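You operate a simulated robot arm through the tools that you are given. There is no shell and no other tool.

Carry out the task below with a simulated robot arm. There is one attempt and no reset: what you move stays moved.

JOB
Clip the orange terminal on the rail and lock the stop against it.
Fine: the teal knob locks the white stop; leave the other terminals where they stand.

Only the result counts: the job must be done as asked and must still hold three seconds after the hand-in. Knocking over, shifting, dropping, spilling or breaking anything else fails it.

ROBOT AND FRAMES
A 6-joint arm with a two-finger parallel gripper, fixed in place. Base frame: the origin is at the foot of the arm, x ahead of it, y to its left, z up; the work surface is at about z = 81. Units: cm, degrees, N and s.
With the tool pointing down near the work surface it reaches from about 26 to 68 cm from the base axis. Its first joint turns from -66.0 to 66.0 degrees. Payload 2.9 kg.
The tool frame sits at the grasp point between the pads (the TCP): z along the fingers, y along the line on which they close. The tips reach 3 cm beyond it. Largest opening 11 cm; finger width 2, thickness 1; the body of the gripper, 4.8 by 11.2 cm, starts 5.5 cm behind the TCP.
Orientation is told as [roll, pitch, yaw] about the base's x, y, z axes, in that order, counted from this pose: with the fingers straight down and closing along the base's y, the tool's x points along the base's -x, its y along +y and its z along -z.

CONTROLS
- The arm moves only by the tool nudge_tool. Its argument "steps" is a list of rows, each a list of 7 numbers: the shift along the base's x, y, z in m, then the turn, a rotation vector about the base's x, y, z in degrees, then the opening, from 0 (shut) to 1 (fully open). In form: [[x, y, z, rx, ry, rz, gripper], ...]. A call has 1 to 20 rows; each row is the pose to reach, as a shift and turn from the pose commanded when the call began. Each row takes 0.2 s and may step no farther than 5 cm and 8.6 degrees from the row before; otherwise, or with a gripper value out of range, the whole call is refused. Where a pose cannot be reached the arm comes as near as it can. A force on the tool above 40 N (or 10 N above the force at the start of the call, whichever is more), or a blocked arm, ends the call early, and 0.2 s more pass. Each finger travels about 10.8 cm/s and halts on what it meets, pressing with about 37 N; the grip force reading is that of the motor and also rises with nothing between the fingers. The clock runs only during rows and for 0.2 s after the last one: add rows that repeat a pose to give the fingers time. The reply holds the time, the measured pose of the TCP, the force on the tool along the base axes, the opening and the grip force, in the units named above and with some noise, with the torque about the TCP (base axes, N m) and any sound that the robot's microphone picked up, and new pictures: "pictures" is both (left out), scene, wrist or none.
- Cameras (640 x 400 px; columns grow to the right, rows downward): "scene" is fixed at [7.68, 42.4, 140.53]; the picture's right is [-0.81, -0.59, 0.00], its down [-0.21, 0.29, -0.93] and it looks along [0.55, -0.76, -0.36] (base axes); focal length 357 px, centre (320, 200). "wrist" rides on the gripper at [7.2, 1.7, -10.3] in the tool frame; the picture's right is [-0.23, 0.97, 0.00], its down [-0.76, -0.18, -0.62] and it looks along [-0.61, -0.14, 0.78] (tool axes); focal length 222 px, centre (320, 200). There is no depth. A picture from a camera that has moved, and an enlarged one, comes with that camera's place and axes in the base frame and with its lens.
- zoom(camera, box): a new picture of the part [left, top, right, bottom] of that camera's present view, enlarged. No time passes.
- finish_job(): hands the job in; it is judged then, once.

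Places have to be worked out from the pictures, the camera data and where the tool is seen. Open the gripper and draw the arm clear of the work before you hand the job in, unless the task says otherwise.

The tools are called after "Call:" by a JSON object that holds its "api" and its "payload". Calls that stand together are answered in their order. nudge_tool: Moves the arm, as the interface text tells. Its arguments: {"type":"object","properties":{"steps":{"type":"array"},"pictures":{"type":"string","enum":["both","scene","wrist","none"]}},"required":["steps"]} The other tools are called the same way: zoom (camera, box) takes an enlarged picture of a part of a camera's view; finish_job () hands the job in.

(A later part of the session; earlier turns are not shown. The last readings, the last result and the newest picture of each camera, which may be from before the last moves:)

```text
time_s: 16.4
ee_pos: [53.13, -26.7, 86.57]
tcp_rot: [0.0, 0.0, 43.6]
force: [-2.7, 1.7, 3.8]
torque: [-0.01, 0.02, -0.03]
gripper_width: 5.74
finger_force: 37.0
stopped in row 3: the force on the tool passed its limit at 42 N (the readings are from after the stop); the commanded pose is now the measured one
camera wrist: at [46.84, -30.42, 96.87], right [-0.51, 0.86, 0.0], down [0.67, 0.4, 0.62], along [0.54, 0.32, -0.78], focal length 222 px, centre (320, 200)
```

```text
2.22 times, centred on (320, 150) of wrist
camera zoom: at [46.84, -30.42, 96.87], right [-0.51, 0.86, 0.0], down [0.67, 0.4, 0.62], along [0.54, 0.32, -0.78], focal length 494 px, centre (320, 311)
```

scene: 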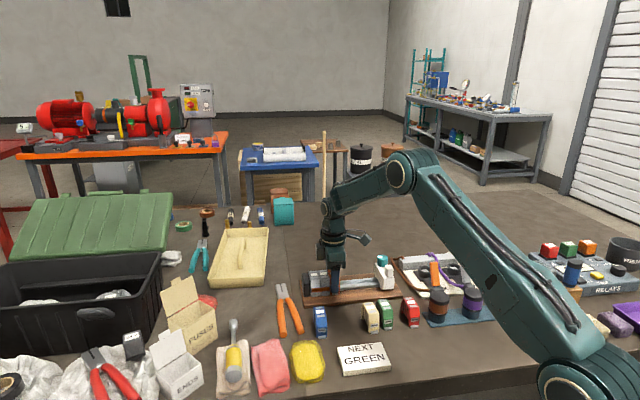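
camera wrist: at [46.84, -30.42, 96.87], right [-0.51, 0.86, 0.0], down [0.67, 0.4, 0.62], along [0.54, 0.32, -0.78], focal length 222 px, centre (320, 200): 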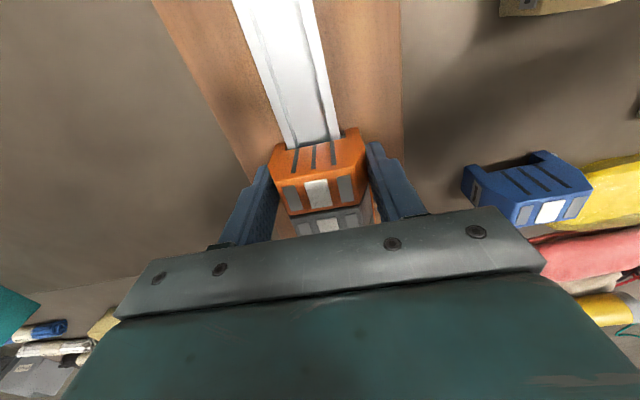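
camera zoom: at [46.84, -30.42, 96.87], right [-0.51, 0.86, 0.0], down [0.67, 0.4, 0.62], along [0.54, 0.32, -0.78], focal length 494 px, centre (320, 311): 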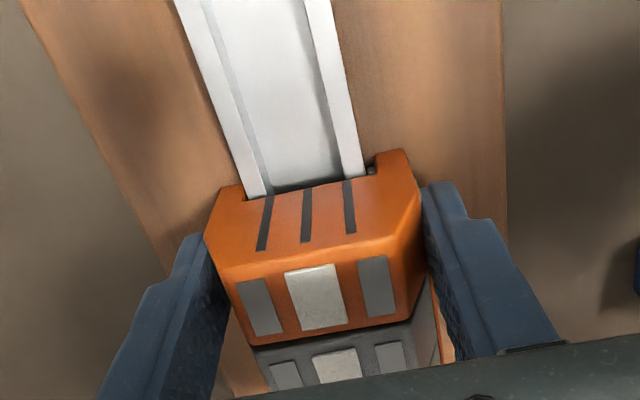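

It hit a firm stop at 42 N, with the terminal's top level with the grays. The foot tab, which used to stick out, has drawn in, so it looks latched. I'll release, rise straight up and inspect.

Call:
{"api": "nudge_tool", "payload": {"steps": [[0, 0, 0, 0, 0, 0, 0.6], [0, 0, 0, 0, 0, 0, 0.7], [0, 0, 0.02, 0, 0, 0, 0.7], [0, 0, 0.06, 0, 0, 0, 0.7], [0, 0, 0.1, 0, 0, 0, 0.7], [0, 0, 0.1, 0, 0, 0, 0.7]]}}

Call:
{"api": "zoom", "payload": {"camera": "scene", "box": [290, 240, 410, 320]}}

Call:
{"api": "zoom", "payload": {"camera": "wrist", "box": [220, 40, 420, 200]}}

```text
time_s: 17.8
ee_pos: [53.11, -26.61, 96.42]
tcp_rot: [-0.1, 0.0, 43.6]
force: [-0.5, -0.7, 0.0]
torque: [0.01, 0.01, -0.03]
gripper_width: 7.69
finger_force: 0.1
camera wrist: at [46.78, -30.41, 106.87], right [-0.51, 0.86, 0.0], down [0.67, 0.4, 0.62], along [0.54, 0.32, -0.78], focal length 222 px, centre (320, 200)
```

scene: 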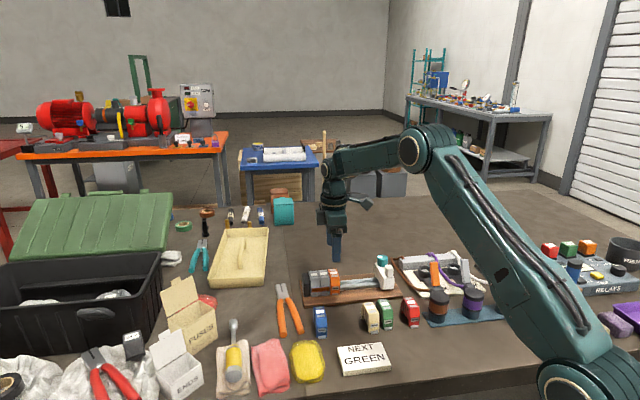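
wrist: 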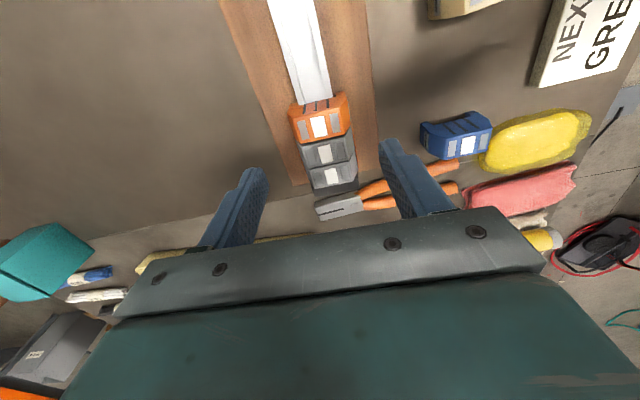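

```text
5.00 times, centred on (350, 280) of scene
camera zoom: at [7.68, 42.4, 140.53], right [-0.81, -0.59, 0.0], down [-0.21, 0.29, -0.93], along [0.55, -0.76, -0.36], focal length 1786 px, centre (170, -200)
```

zoom: 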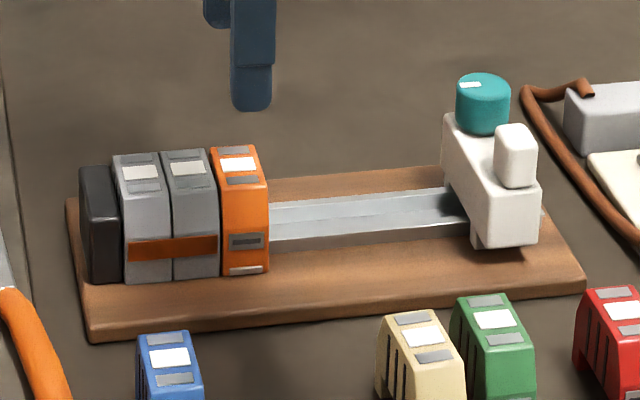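

```text
2.50 times, centred on (320, 120) of wrist
camera zoom: at [46.78, -30.41, 106.87], right [-0.51, 0.86, 0.0], down [0.67, 0.4, 0.62], along [0.54, 0.32, -0.78], focal length 555 px, centre (320, 400)
```

zoom: 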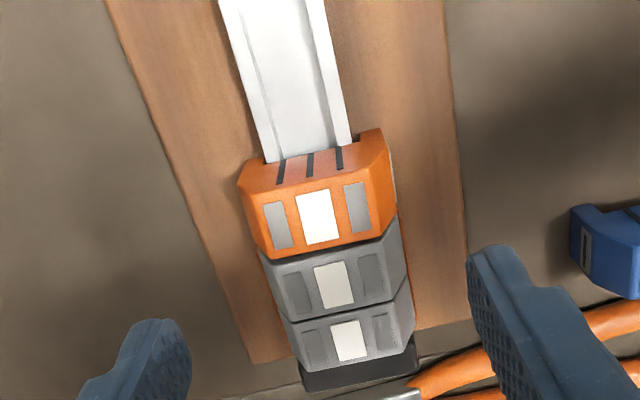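

The orange terminal is seated flush next to the gray ones. Its top line matches theirs and the foot tab is retracted. Next I'll hover over the white stop to measure it and the teal knob.

Call:
{"api": "nudge_tool", "payload": {"steps": [[-0.02, -0.02, 0.03, 0, 0, 0, 0.7], [-0.05, -0.05, 0.05, 0, 0, 0, 0.7], [-0.08, -0.08, 0.05, 0, 0, 0, 0.7], [-0.11, -0.105, 0.05, 0, 0, 0, 0.7], [-0.11, -0.105, 0.05, 0, 0, 0, 0.7]]}}

Call:
{"api": "zoom", "payload": {"camera": "wrist", "box": [220, 40, 420, 220]}}

Call:
{"api": "zoom", "payload": {"camera": "scene", "box": [330, 240, 420, 310]}}

```text
time_s: 18.9
ee_pos: [42.33, -37.04, 101.27]
tcp_rot: [-0.1, 0.0, 43.8]
force: [-0.2, -0.5, 0.1]
torque: [0.0, -0.01, -0.03]
gripper_width: 7.68
finger_force: 0.1
camera wrist: at [35.87, -40.83, 111.7], right [-0.51, 0.86, 0.0], down [0.67, 0.4, 0.62], along [0.54, 0.32, -0.78], focal length 222 px, centre (320, 200)
```

scene: 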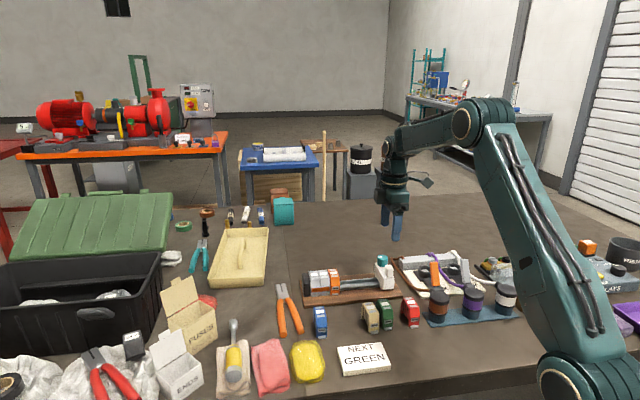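
wrist: 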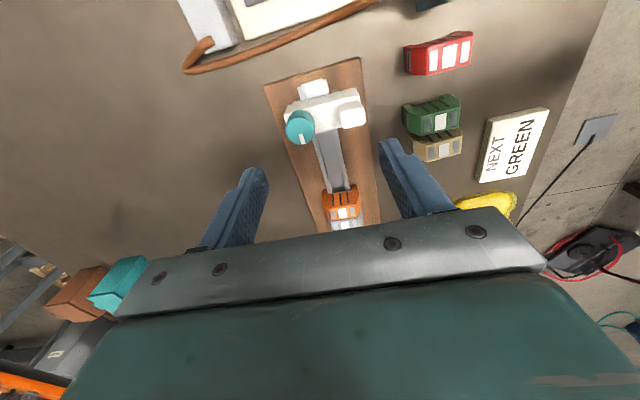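

```text
2.22 times, centred on (320, 130) of wrist
camera zoom: at [35.87, -40.83, 111.7], right [-0.51, 0.86, 0.0], down [0.67, 0.4, 0.62], along [0.54, 0.32, -0.78], focal length 494 px, centre (320, 356)
```

zoom: 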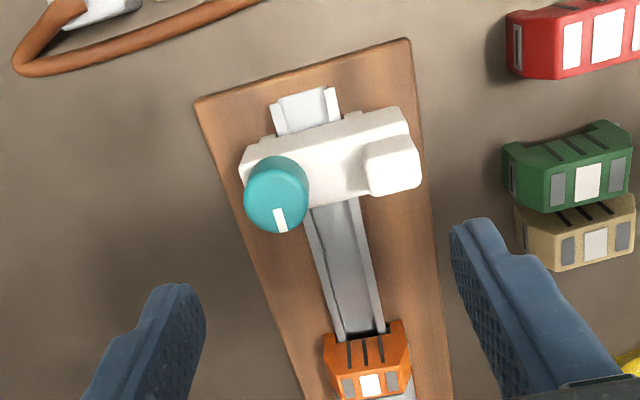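

```text
5.71 times, centred on (375, 275) of scene
camera zoom: at [7.68, 42.4, 140.53], right [-0.81, -0.59, 0.0], down [-0.21, 0.29, -0.93], along [0.55, -0.76, -0.36], focal length 2041 px, centre (6, -229)
```

zoom: 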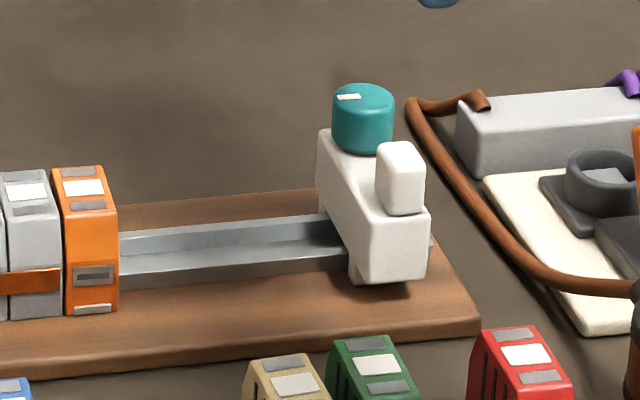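

The knob is about 2.9 cm across, centred near (44.2, -38.0), with its top at z ≈ 89.7. The stop body is about 2.5 cm thick and has roughly 11.7 cm to travel to the orange terminal. I'll close the fingers and come down behind the stop, over the rail's end, so I can push it low and on the rail's centreline.

Call:
{"api": "nudge_tool", "payload": {"steps": [[-0.0188, -0.018, 0, 0, 0, 0, 0.3], [-0.0188, -0.018, -0.02, 0, 0, 0, 0], [-0.0188, -0.018, -0.06, 0, 0, 0, 0], [-0.0188, -0.018, -0.09, 0, 0, 0, 0], [-0.0188, -0.018, -0.115, 0, 0, 0, 0], [-0.0188, -0.018, -0.115, 0, 0, 0, 0]]}}

Call:
{"api": "zoom", "payload": {"camera": "wrist", "box": [220, 60, 420, 220]}}

Call:
{"api": "zoom", "payload": {"camera": "scene", "box": [330, 230, 430, 310]}}

```text
time_s: 20.4
ee_pos: [40.41, -38.95, 89.59]
tcp_rot: [-0.1, 0.0, 43.8]
force: [-0.1, -0.9, 0.4]
torque: [-0.02, -0.03, 0.0]
gripper_width: 0.01
finger_force: 36.9
camera wrist: at [33.97, -42.78, 100.01], right [-0.51, 0.86, 0.0], down [0.67, 0.4, 0.62], along [0.54, 0.32, -0.78], focal length 222 px, centre (320, 200)
```

scene: 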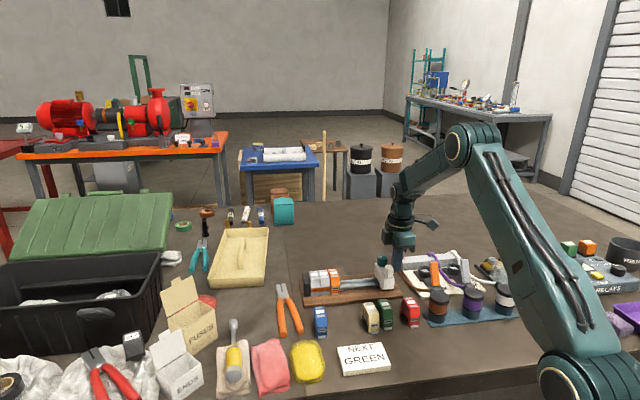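
wrist: 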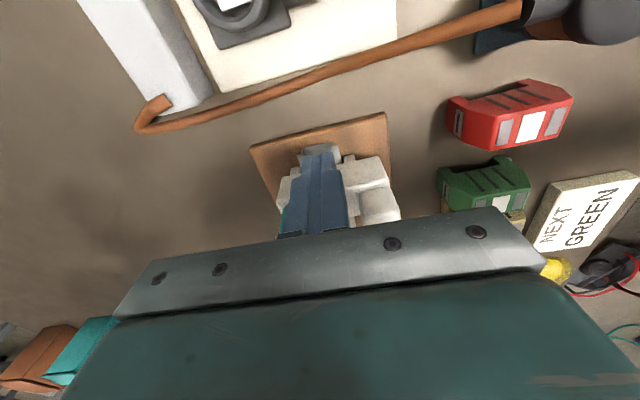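

```text
2.50 times, centred on (320, 140) of wrist
camera zoom: at [33.97, -42.78, 100.01], right [-0.51, 0.86, 0.0], down [0.67, 0.4, 0.62], along [0.54, 0.32, -0.78], focal length 555 px, centre (320, 350)
```

zoom: 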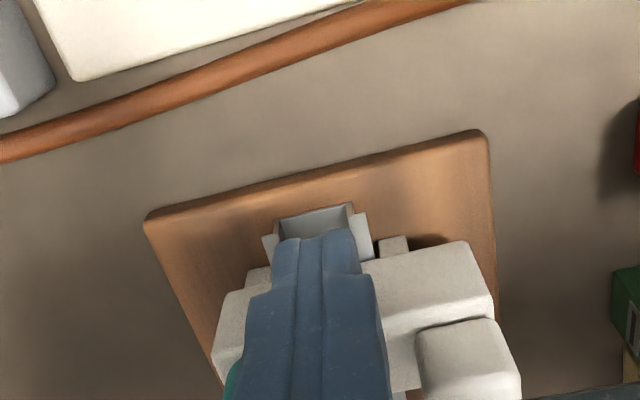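

```text
5.00 times, centred on (380, 270) of scene
camera zoom: at [7.68, 42.4, 140.53], right [-0.81, -0.59, 0.0], down [-0.21, 0.29, -0.93], along [0.55, -0.76, -0.36], focal length 1786 px, centre (20, -150)
```

zoom: 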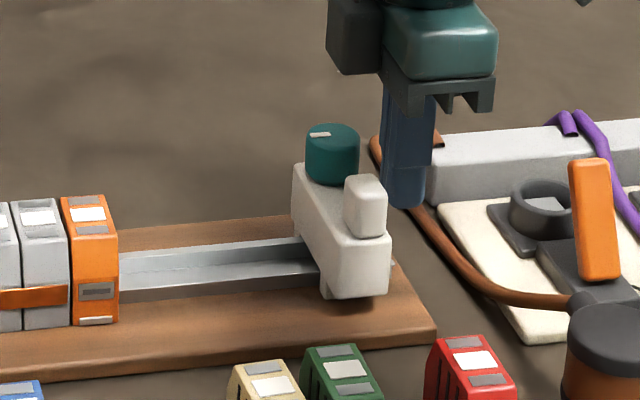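

The fingers are about 1 cm behind the stop. I'll lower a bit more and push along the rail direction, first only a couple of centimetres to check that it slides freely.

Call:
{"api": "nudge_tool", "payload": {"steps": [[0, 0, -0.008, 0, 0, 0, 0], [0, 0, -0.016, 0, 0, 0, 0], [0.0072, 0.0069, -0.016, 0, 0, 0, 0], [0.0123, 0.0117, -0.016, 0, 0, 0, 0], [0.0181, 0.0173, -0.016, 0, 0, 0, 0], [0.0239, 0.0228, -0.016, 0, 0, 0, 0], [0.0239, 0.0228, -0.016, 0, 0, 0, 0]]}}

Call:
{"api": "zoom", "payload": {"camera": "scene", "box": [330, 230, 430, 310]}}

Call:
{"api": "zoom", "payload": {"camera": "wrist", "box": [220, 60, 420, 220]}}

```text
time_s: 21.9
ee_pos: [42.74, -36.48, 88.2]
tcp_rot: [-0.1, -0.1, 43.9]
force: [-4.3, -5.7, -3.1]
torque: [-0.19, 0.12, 0.01]
gripper_width: 0.01
finger_force: 37.1
camera wrist: at [36.42, -40.28, 98.71], right [-0.51, 0.86, 0.0], down [0.67, 0.4, 0.62], along [0.54, 0.32, -0.78], focal length 222 px, centre (320, 200)
```

scene: 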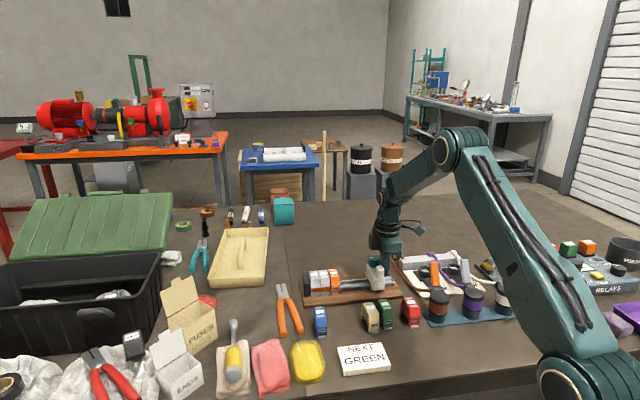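
wrist: 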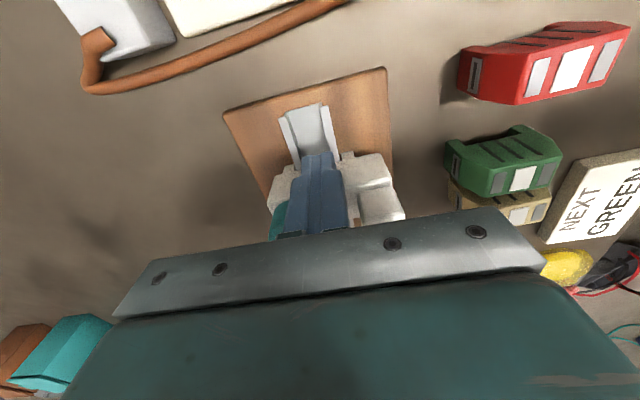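

```text
5.00 times, centred on (380, 270) of scene
camera zoom: at [7.67, 42.39, 140.54], right [-0.81, -0.59, 0.0], down [-0.21, 0.29, -0.93], along [0.55, -0.76, -0.36], focal length 1786 px, centre (20, -150)
```

zoom: 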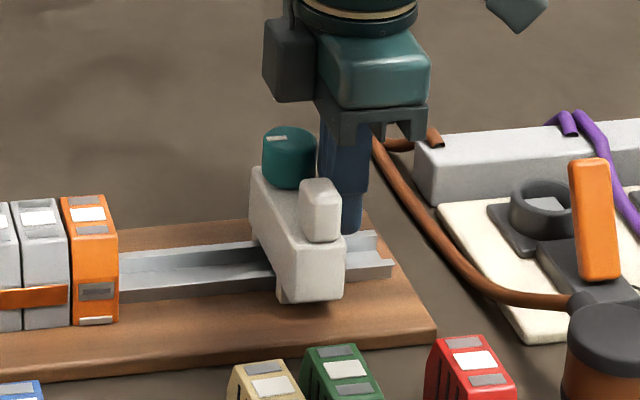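

```text
2.50 times, centred on (320, 140) of wrist
camera zoom: at [36.42, -40.28, 98.71], right [-0.51, 0.86, 0.0], down [0.67, 0.4, 0.62], along [0.54, 0.32, -0.78], focal length 555 px, centre (320, 350)
```

zoom: 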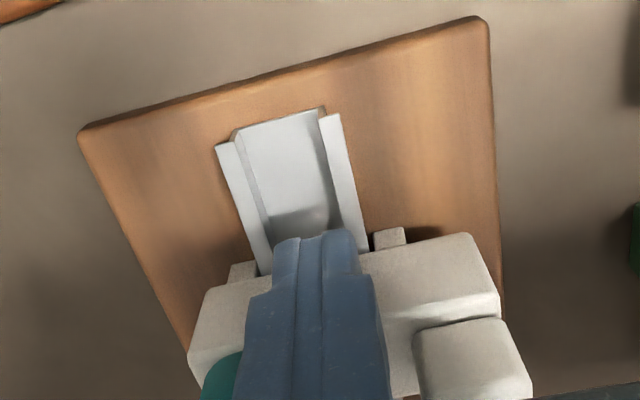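

The stop slides with about 7 N. I'll push 8 cm further, still short of contact.

Call:
{"api": "nudge_tool", "payload": {"steps": [[0.0072, 0.0069, 0, 0, 0, 0, 0], [0.0145, 0.0138, 0, 0, 0, 0, 0], [0.0217, 0.0207, 0, 0, 0, 0, 0], [0.0289, 0.0276, 0, 0, 0, 0, 0], [0.0361, 0.0346, 0, 0, 0, 0, 0], [0.0434, 0.0415, 0, 0, 0, 0, 0], [0.0506, 0.0484, 0, 0, 0, 0, 0], [0.0578, 0.0553, 0, 0, 0, 0, 0], [0.0578, 0.0553, 0, 0, 0, 0, 0]]}}

Call:
{"api": "zoom", "payload": {"camera": "scene", "box": [300, 230, 400, 310]}}

Call:
{"api": "zoom", "payload": {"camera": "wrist", "box": [220, 60, 420, 220]}}

```text
time_s: 22.7
ee_pos: [44.09, -35.25, 88.19]
tcp_rot: [0.2, 0.4, 43.1]
force: [-1.5, 0.1, -0.6]
torque: [-0.01, 0.0, -0.01]
gripper_width: 0.02
finger_force: 36.9
stopped in row 3: the force on the tool passed its limit at 41 N (the readings are from after the stop); the commanded pose is now the measured one
camera wrist: at [37.72, -39.01, 98.72], right [-0.5, 0.87, 0.0], down [0.68, 0.39, 0.62], along [0.53, 0.31, -0.79], focal length 222 px, centre (320, 200)
```

scene: 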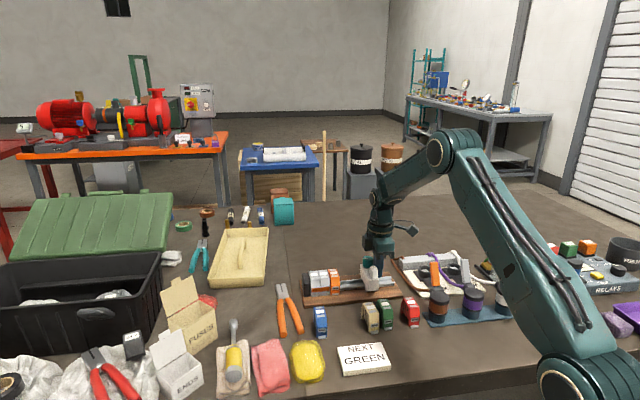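
wrist: 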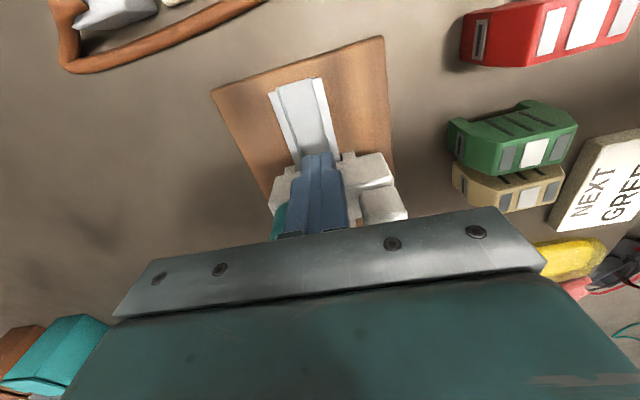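

```text
5.00 times, centred on (350, 270) of scene
camera zoom: at [7.68, 42.4, 140.53], right [-0.81, -0.59, 0.0], down [-0.21, 0.29, -0.93], along [0.55, -0.76, -0.36], focal length 1786 px, centre (170, -150)
```

zoom: 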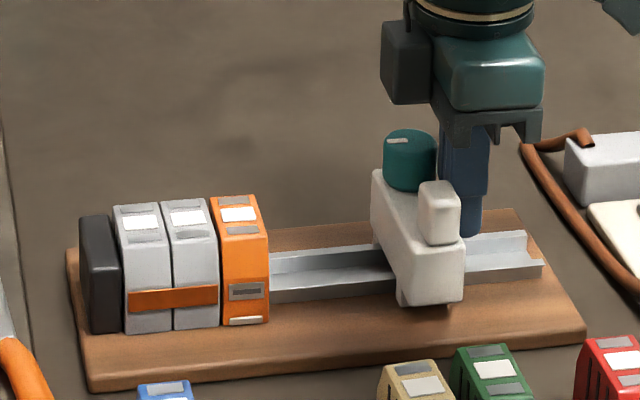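

```text
2.50 times, centred on (320, 140) of wrist
camera zoom: at [37.72, -39.01, 98.72], right [-0.5, 0.87, 0.0], down [0.68, 0.39, 0.62], along [0.53, 0.31, -0.79], focal length 555 px, centre (320, 350)
```

zoom: 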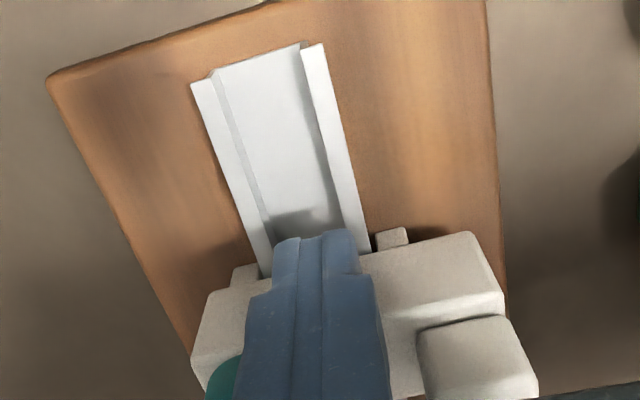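

The force spiked to 41 N partway, probably from friction or cocking at that speed, because it drops to zero at rest and the board and terminals haven't moved. I'll straighten the tool and push more slowly.

Call:
{"api": "nudge_tool", "payload": {"steps": [[0, 0, 0, -0.2, -0.4, 0.6, 0], [0.0029, 0.0028, 0, -0.2, -0.4, 0.6, 0], [0.0058, 0.0055, 0, -0.2, -0.4, 0.6, 0], [0.0087, 0.0083, 0, -0.2, -0.4, 0.6, 0], [0.0116, 0.0111, 0, -0.2, -0.4, 0.6, 0], [0.0145, 0.0138, 0, -0.2, -0.4, 0.6, 0]]}}

Call:
{"api": "zoom", "payload": {"camera": "scene", "box": [300, 230, 400, 310]}}

```text
time_s: 24.1
ee_pos: [45.54, -33.74, 88.26]
tcp_rot: [-0.2, 0.2, 43.7]
force: [-11.3, -1.9, 0.1]
torque: [0.0, 0.08, -0.01]
gripper_width: 0.0
finger_force: 36.9
camera wrist: at [39.21, -37.58, 98.68], right [-0.51, 0.86, 0.0], down [0.67, 0.4, 0.62], along [0.54, 0.31, -0.78], focal length 222 px, centre (320, 200)
```

scene: 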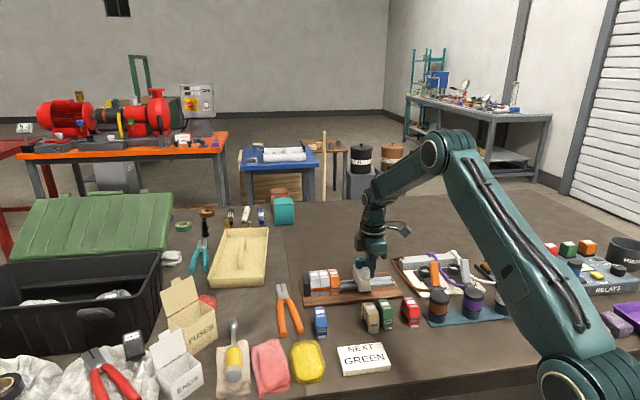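
wrist: 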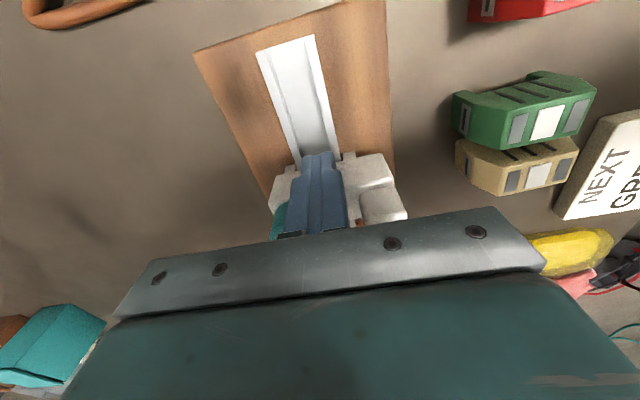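

```text
5.00 times, centred on (350, 270) of scene
camera zoom: at [7.65, 42.4, 140.54], right [-0.81, -0.59, 0.0], down [-0.21, 0.29, -0.93], along [0.55, -0.76, -0.36], focal length 1786 px, centre (170, -150)
```

zoom: 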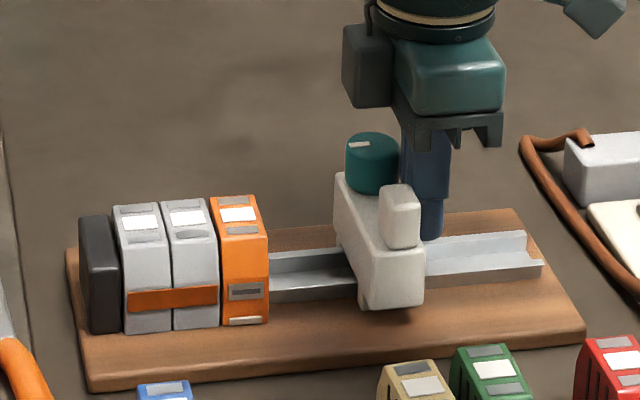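

Slow pushing works, at about 11 N. About 5.5 cm remain, so I'll go on slowly for most of it.

Call:
{"api": "nudge_tool", "payload": {"steps": [[0.0025, 0.0024, 0, 0, 0, 0, 0], [0.0051, 0.0048, 0, 0, 0, 0, 0], [0.0076, 0.0073, 0, 0, 0, 0, 0], [0.0101, 0.0097, 0, 0, 0, 0, 0], [0.0127, 0.0121, 0, 0, 0, 0, 0], [0.0152, 0.0145, 0, 0, 0, 0, 0], [0.0177, 0.0169, 0, 0, 0, 0, 0], [0.0202, 0.0193, 0, 0, 0, 0, 0], [0.0228, 0.0218, 0, 0, 0, 0, 0], [0.0253, 0.0242, 0, 0, 0, 0, 0], [0.0278, 0.0266, 0, 0, 0, 0, 0], [0.0304, 0.029, 0, 0, 0, 0, 0], [0.0329, 0.0314, 0, 0, 0, 0, 0]]}}

Call:
{"api": "zoom", "payload": {"camera": "scene", "box": [300, 230, 400, 310]}}

```text
time_s: 26.9
ee_pos: [49.01, -30.61, 88.22]
tcp_rot: [-0.2, 0.0, 43.7]
force: [-8.2, -3.2, -1.6]
torque: [-0.01, 0.02, -0.08]
gripper_width: 0.01
finger_force: 36.5
camera wrist: at [42.6, -34.43, 98.68], right [-0.51, 0.86, 0.0], down [0.67, 0.4, 0.62], along [0.54, 0.31, -0.78], focal length 222 px, centre (320, 200)
```

scene: 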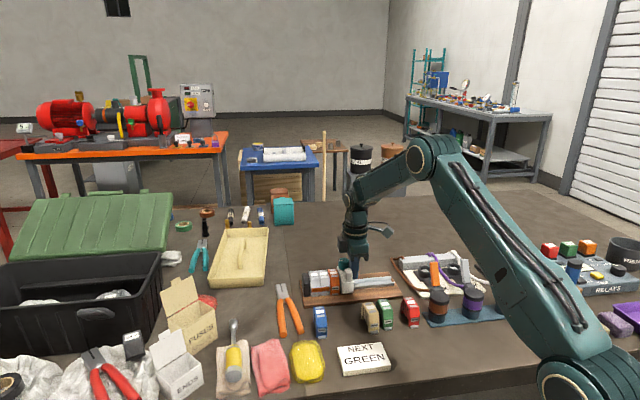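
wrist: 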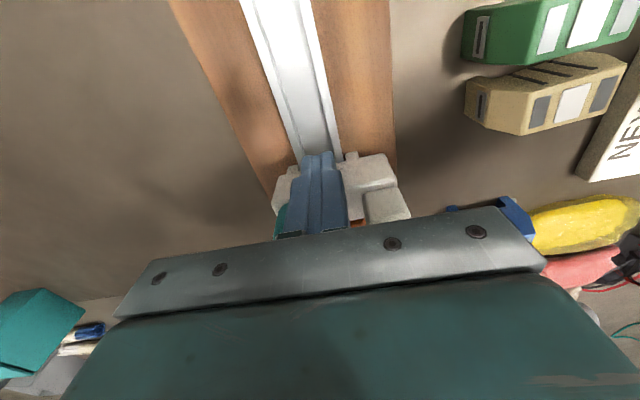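

```text
5.00 times, centred on (350, 270) of scene
camera zoom: at [7.66, 42.39, 140.54], right [-0.81, -0.59, 0.0], down [-0.21, 0.29, -0.93], along [0.55, -0.76, -0.36], focal length 1786 px, centre (170, -150)
```

zoom: 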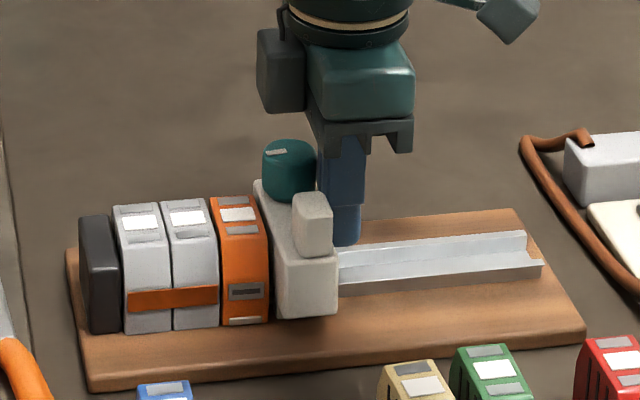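

The stop is a couple of millimetres from the orange terminal. I'll close the gap in tiny steps and watch the force.

Call:
{"api": "nudge_tool", "payload": {"steps": [[0.0007, 0.0007, 0, 0, 0, 0, 0], [0.0014, 0.0014, 0, 0, 0, 0, 0], [0.0022, 0.0021, 0, 0, 0, 0, 0]], "pictures": "scene"}}

Call:
{"api": "zoom", "payload": {"camera": "scene", "box": [300, 250, 370, 310]}}

```text
time_s: 27.7
ee_pos: [49.28, -30.46, 88.29]
tcp_rot: [-0.3, 0.2, 43.6]
force: [-1.5, -0.5, -0.1]
torque: [0.01, -0.01, 0.04]
gripper_width: 0.0
finger_force: 36.6
```

scene: 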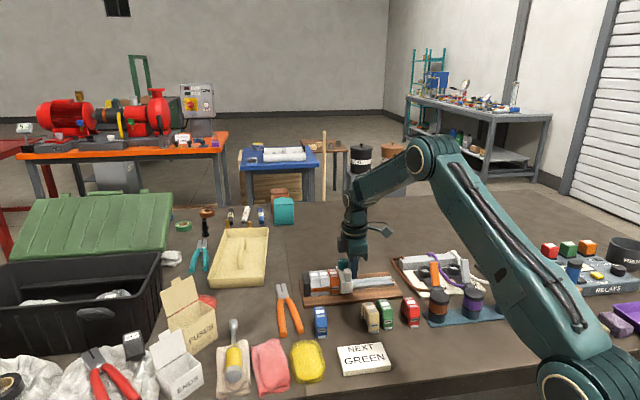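

```text
6.67 times, centred on (335, 280) of scene
camera zoom: at [7.68, 42.4, 140.53], right [-0.81, -0.59, 0.0], down [-0.21, 0.29, -0.93], along [0.55, -0.76, -0.36], focal length 2381 px, centre (220, -333)
```

zoom: 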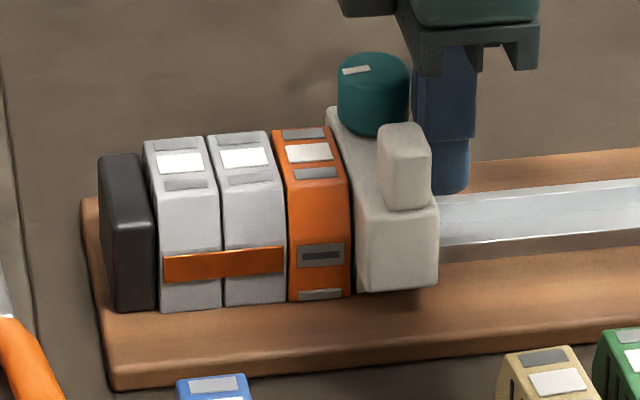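

Call:
{"api": "nudge_tool", "payload": {"steps": [[0.0007, 0.0007, 0, 0, 0, 0, 0], [0.0014, 0.0014, 0, 0, 0, 0, 0], [0.0022, 0.0021, 0, 0, 0, 0, 0]], "pictures": "scene"}}

Call:
{"api": "zoom", "payload": {"camera": "scene", "box": [300, 250, 370, 310]}}

```text
time_s: 28.5
ee_pos: [49.26, -30.35, 88.22]
tcp_rot: [-0.3, 0.2, 43.5]
force: [-2.1, -1.6, 2.0]
torque: [0.01, -0.02, -0.03]
gripper_width: 0.01
finger_force: 37.1
```

scene: 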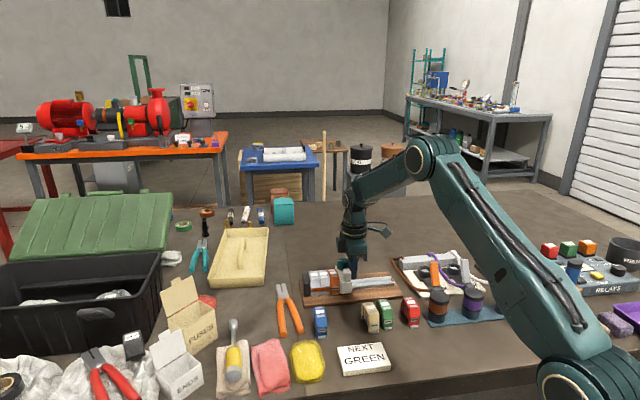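

```text
6.67 times, centred on (335, 280) of scene
camera zoom: at [7.67, 42.4, 140.53], right [-0.81, -0.59, 0.0], down [-0.21, 0.29, -0.93], along [0.55, -0.76, -0.36], focal length 2381 px, centre (220, -333)
```

zoom: 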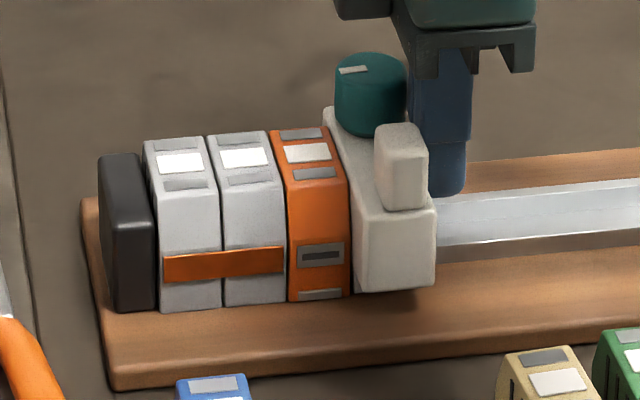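

Call:
{"api": "nudge_tool", "payload": {"steps": [[0.0007, 0.0007, 0, 0, 0, 0, 0], [0.0014, 0.0014, 0, 0, 0, 0, 0], [0.0022, 0.0021, 0, 0, 0, 0, 0], [0.0029, 0.0028, 0, 0, 0, 0, 0]], "pictures": "scene"}}

Call:
{"api": "zoom", "payload": {"camera": "scene", "box": [300, 250, 370, 310]}}

```text
time_s: 29.5
ee_pos: [49.2, -30.3, 88.16]
tcp_rot: [0.1, 0.4, 43.2]
force: [-28.0, -12.7, 6.2]
torque: [0.03, -0.05, -0.17]
gripper_width: 0.03
finger_force: 37.1
```

scene: 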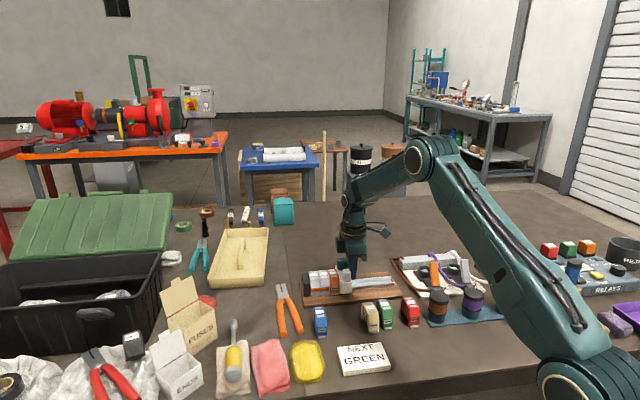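

```text
6.67 times, centred on (335, 280) of scene
camera zoom: at [7.6, 42.38, 140.54], right [-0.81, -0.59, 0.0], down [-0.21, 0.29, -0.93], along [0.55, -0.76, -0.36], focal length 2381 px, centre (220, -333)
```

zoom: 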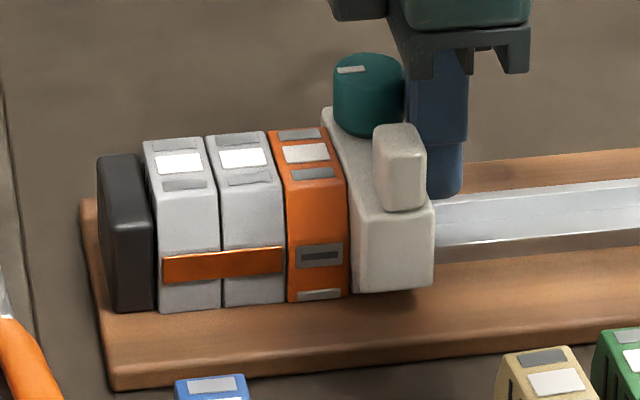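

Firm contact at about 30 N: the stop presses orange against the grays and nothing else moved. I'll back off, rise and hover over the teal knob.

Call:
{"api": "nudge_tool", "payload": {"steps": [[-0.0072, -0.0069, 0, 0, 0, 0.3, 0], [-0.0145, -0.0138, 0, 0, 0, 0.3, 0], [-0.0145, -0.0138, 0.04, 0, 0, 0.3, 0], [-0.0145, -0.0138, 0.08, 0, 0, 0.3, 0], [0.01, 0, 0.12, 0, 0, 0.3, 0.2], [0.031, 0, 0.12, 0, 0, 0.3, 0.45], [0.031, 0, 0.12, 0, 0, 0.3, 0.45]]}}

Call:
{"api": "zoom", "payload": {"camera": "wrist", "box": [220, 40, 420, 200]}}

Call:
{"api": "zoom", "payload": {"camera": "scene", "box": [300, 250, 370, 310]}}

```text
time_s: 31.1
ee_pos: [52.56, -30.06, 100.47]
tcp_rot: [-0.2, 0.3, 43.9]
force: [0.4, -0.2, -0.1]
torque: [0.01, 0.02, 0.0]
gripper_width: 4.95
finger_force: 0.1
camera wrist: at [46.24, -33.82, 110.9], right [-0.51, 0.86, 0.0], down [0.67, 0.4, 0.62], along [0.54, 0.31, -0.78], focal length 222 px, centre (320, 200)
```

scene: 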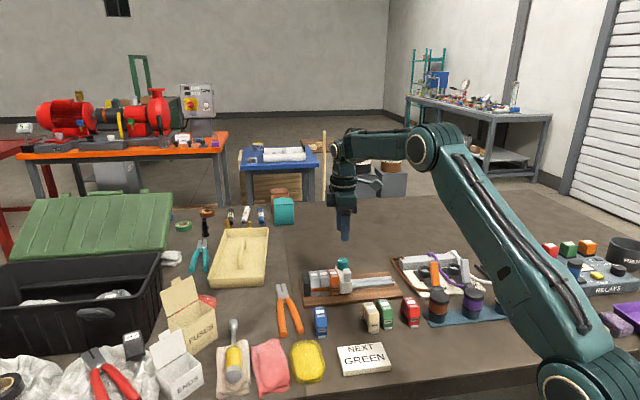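
wrist: 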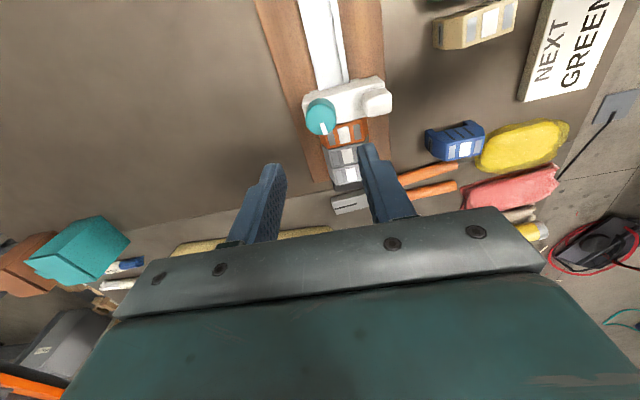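

```text
2.50 times, centred on (320, 120) of wrist
camera zoom: at [46.24, -33.82, 110.9], right [-0.51, 0.86, 0.0], down [0.67, 0.4, 0.62], along [0.54, 0.31, -0.78], focal length 555 px, centre (320, 400)
```

zoom: 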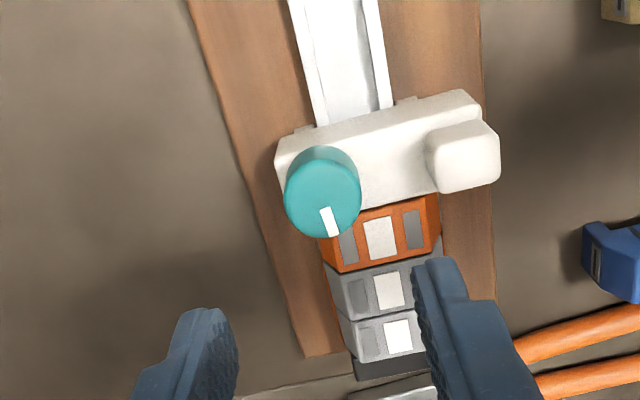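

```text
6.67 times, centred on (335, 280) of scene
camera zoom: at [7.68, 42.4, 140.53], right [-0.81, -0.59, 0.0], down [-0.21, 0.29, -0.93], along [0.55, -0.76, -0.36], focal length 2381 px, centre (220, -333)
```

zoom: 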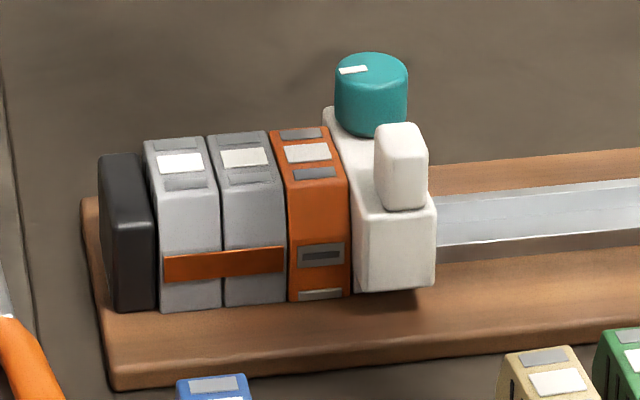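

The stop still rests against the orange terminal. The knob is within 2 mm of directly below the tool, and there's about 2.5 cm between the knob and the white post, enough for a finger. I'll descend around the knob.

Call:
{"api": "nudge_tool", "payload": {"steps": [[-0.002, -0.0007, -0.03, 0, 0, 0, 0.45], [-0.002, -0.0007, -0.06, 0, 0, 0, 0.45], [-0.002, -0.0007, -0.075, 0, 0, 0, 0.45], [-0.002, -0.0007, -0.075, 0, 0, 0, 0.45]]}}

Call:
{"api": "zoom", "payload": {"camera": "wrist", "box": [220, 60, 420, 220]}}

Call:
{"api": "zoom", "payload": {"camera": "scene", "box": [300, 240, 380, 310]}}

```text
time_s: 32.1
ee_pos: [52.43, -30.13, 92.84]
tcp_rot: [-0.2, 0.3, 44.0]
force: [-1.0, -0.4, 0.5]
torque: [0.0, -0.01, -0.02]
gripper_width: 4.96
finger_force: 0.1
camera wrist: at [46.01, -33.96, 103.21], right [-0.51, 0.86, 0.0], down [0.67, 0.4, 0.62], along [0.54, 0.32, -0.78], focal length 222 px, centre (320, 200)
```

scene: 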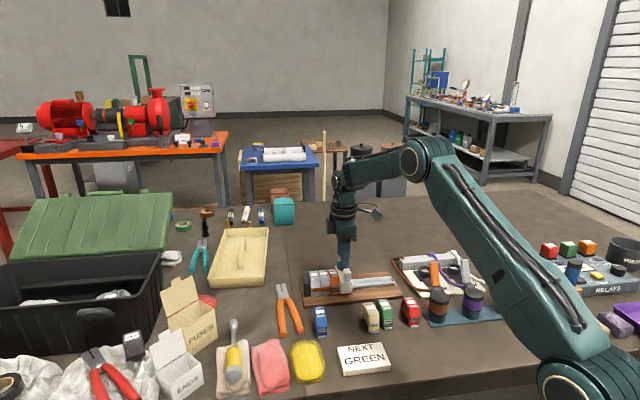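
wrist: 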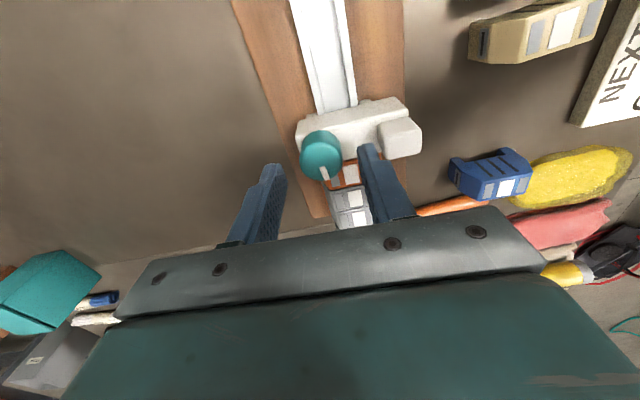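

```text
2.50 times, centred on (320, 140) of wrist
camera zoom: at [46.01, -33.96, 103.21], right [-0.51, 0.86, 0.0], down [0.67, 0.4, 0.62], along [0.54, 0.32, -0.78], focal length 555 px, centre (320, 350)
```

zoom: 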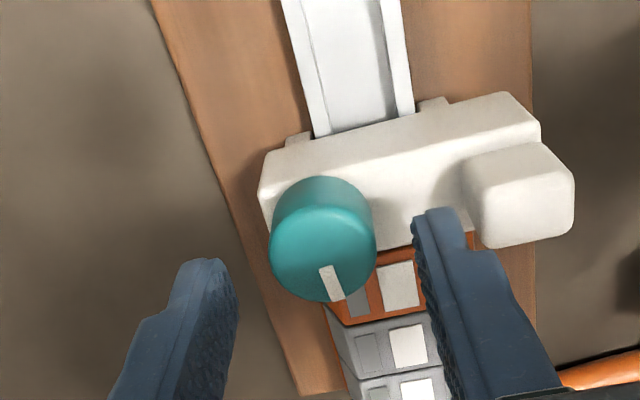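

```text
5.71 times, centred on (340, 275) of scene
camera zoom: at [7.68, 42.4, 140.53], right [-0.81, -0.59, 0.0], down [-0.21, 0.29, -0.93], along [0.55, -0.76, -0.36], focal length 2041 px, centre (206, -229)
```

zoom: 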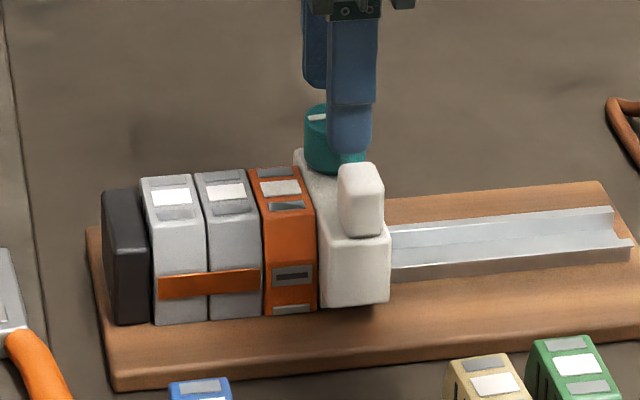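

The knob is centred between the fingers. I'll lower 1.6 cm and close on it.

Call:
{"api": "nudge_tool", "payload": {"steps": [[0, 0, -0.008, 0, 0, 0, 0.42], [0, 0, -0.016, 0, 0, 0, 0.42], [0, 0, -0.016, 0, 0, 0, 0.36], [0, 0, -0.016, 0, 0, 0, 0.3], [0, 0, -0.016, 0, 0, 0, 0.2], [0, 0, -0.016, 0, 0, 0, 0.15], [0, 0, -0.016, 0, 0, 0, 0.15]]}}

Call:
{"api": "zoom", "payload": {"camera": "wrist", "box": [220, 60, 420, 220]}}

Call:
{"api": "zoom", "payload": {"camera": "scene", "box": [300, 240, 380, 310]}}

```text
time_s: 33.7
ee_pos: [52.3, -30.16, 91.18]
tcp_rot: [0.0, 0.3, 44.0]
force: [-7.8, 6.7, 0.7]
torque: [0.19, 0.26, 0.01]
gripper_width: 2.83
finger_force: 45.4
camera wrist: at [46.01, -33.92, 101.58], right [-0.51, 0.86, 0.0], down [0.67, 0.4, 0.62], along [0.53, 0.32, -0.78], focal length 222 px, centre (320, 200)
```

scene: 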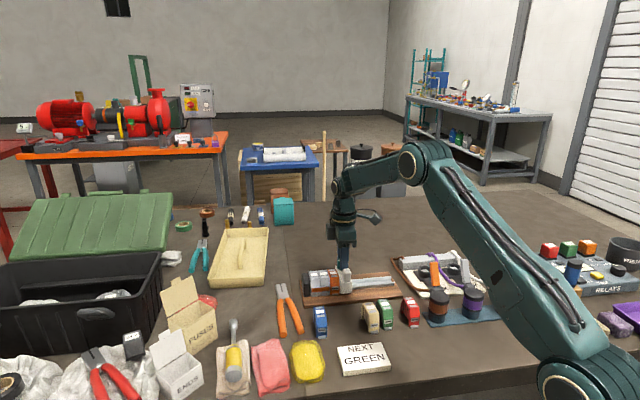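
wrist: 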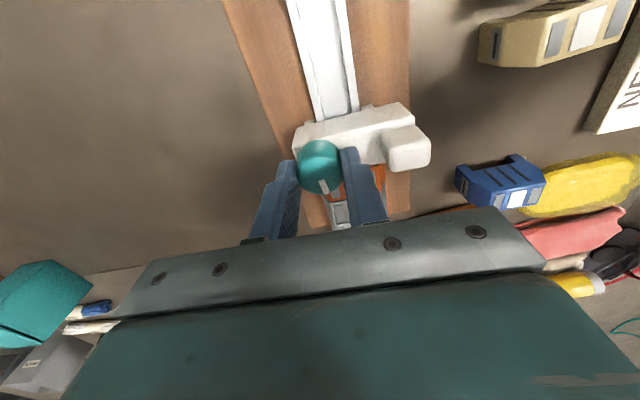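

```text
2.50 times, centred on (320, 140) of wrist
camera zoom: at [46.01, -33.92, 101.58], right [-0.51, 0.86, 0.0], down [0.67, 0.4, 0.62], along [0.53, 0.32, -0.78], focal length 555 px, centre (320, 350)
```

zoom: 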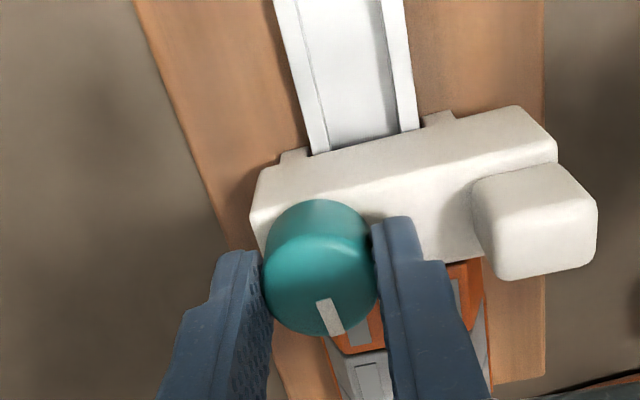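

```text
5.71 times, centred on (340, 275) of scene
camera zoom: at [7.66, 42.42, 140.53], right [-0.81, -0.59, 0.0], down [-0.21, 0.29, -0.93], along [0.55, -0.76, -0.36], focal length 2041 px, centre (206, -229)
```

zoom: 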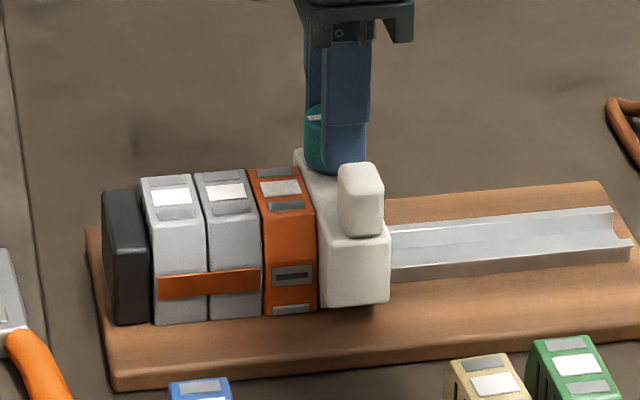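

The knob is held at 2.83 cm width. There's a side load of about 10 N, so I'll shift about 1 mm to relieve it, add a slight push toward the orange terminal, and turn clockwise (seen from above) to try tightening.

Call:
{"api": "nudge_tool", "payload": {"steps": [[0.0, 0.0014, 0, 0, 0, 0, 0.15], [0.0, 0.0014, 0, 0, 0, -4, 0.15], [0.0, 0.0014, 0, 0, 0, -8, 0.15], [0.0, 0.0014, 0, 0, 0, -12, 0.15], [0.0, 0.0014, 0, 0, 0, -16, 0.15], [0.0, 0.0014, 0, 0, 0, -20, 0.15], [0.0, 0.0014, 0, 0, 0, -24, 0.15], [0.0, 0.0014, 0, 0, 0, -28, 0.15]]}}

Call:
{"api": "zoom", "payload": {"camera": "wrist", "box": [220, 60, 420, 220]}}

Call:
{"api": "zoom", "payload": {"camera": "scene", "box": [300, 240, 380, 310]}}

```text
time_s: 35.5
ee_pos: [52.61, -30.11, 91.19]
tcp_rot: [-0.3, 0.1, 15.8]
force: [12.2, -10.6, -12.8]
torque: [-0.19, -0.64, 0.57]
gripper_width: 2.86
finger_force: 45.2
camera wrist: at [45.15, -30.39, 101.63], right [-0.05, 1.0, -0.01], down [0.78, 0.04, 0.62], along [0.62, 0.02, -0.78], focal length 222 px, centre (320, 200)
```

scene: 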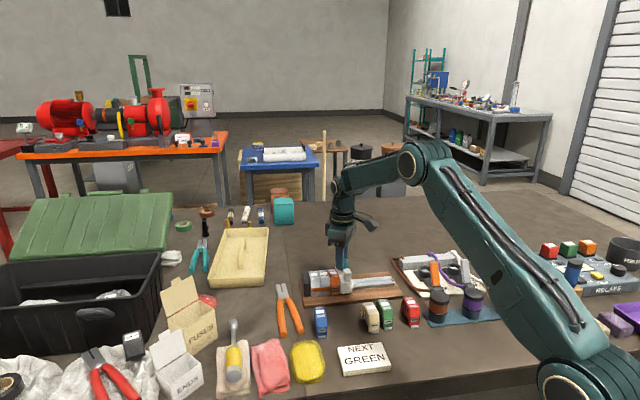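
wrist: 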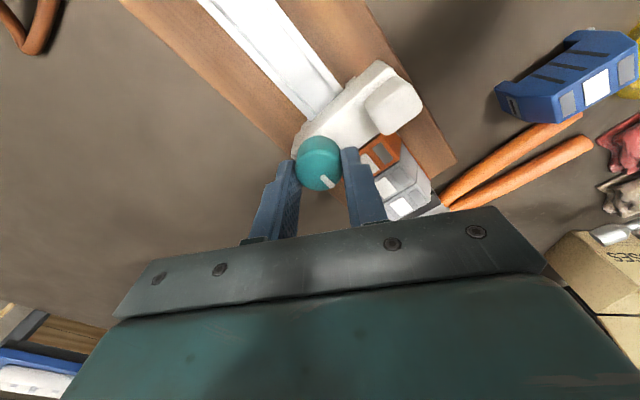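

```text
2.50 times, centred on (320, 140) of wrist
camera zoom: at [45.15, -30.39, 101.63], right [-0.05, 1.0, -0.01], down [0.78, 0.04, 0.62], along [0.62, 0.02, -0.78], focal length 555 px, centre (320, 350)
```

zoom: 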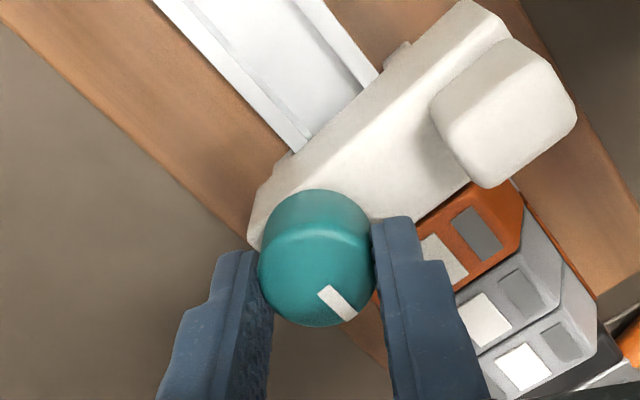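

```text
5.71 times, centred on (340, 275) of scene
camera zoom: at [7.73, 42.36, 140.54], right [-0.81, -0.59, 0.0], down [-0.21, 0.29, -0.93], along [0.55, -0.76, -0.36], focal length 2041 px, centre (206, -229)
```

zoom: 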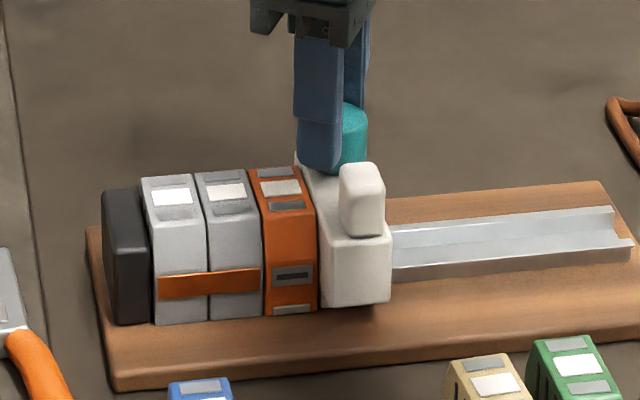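

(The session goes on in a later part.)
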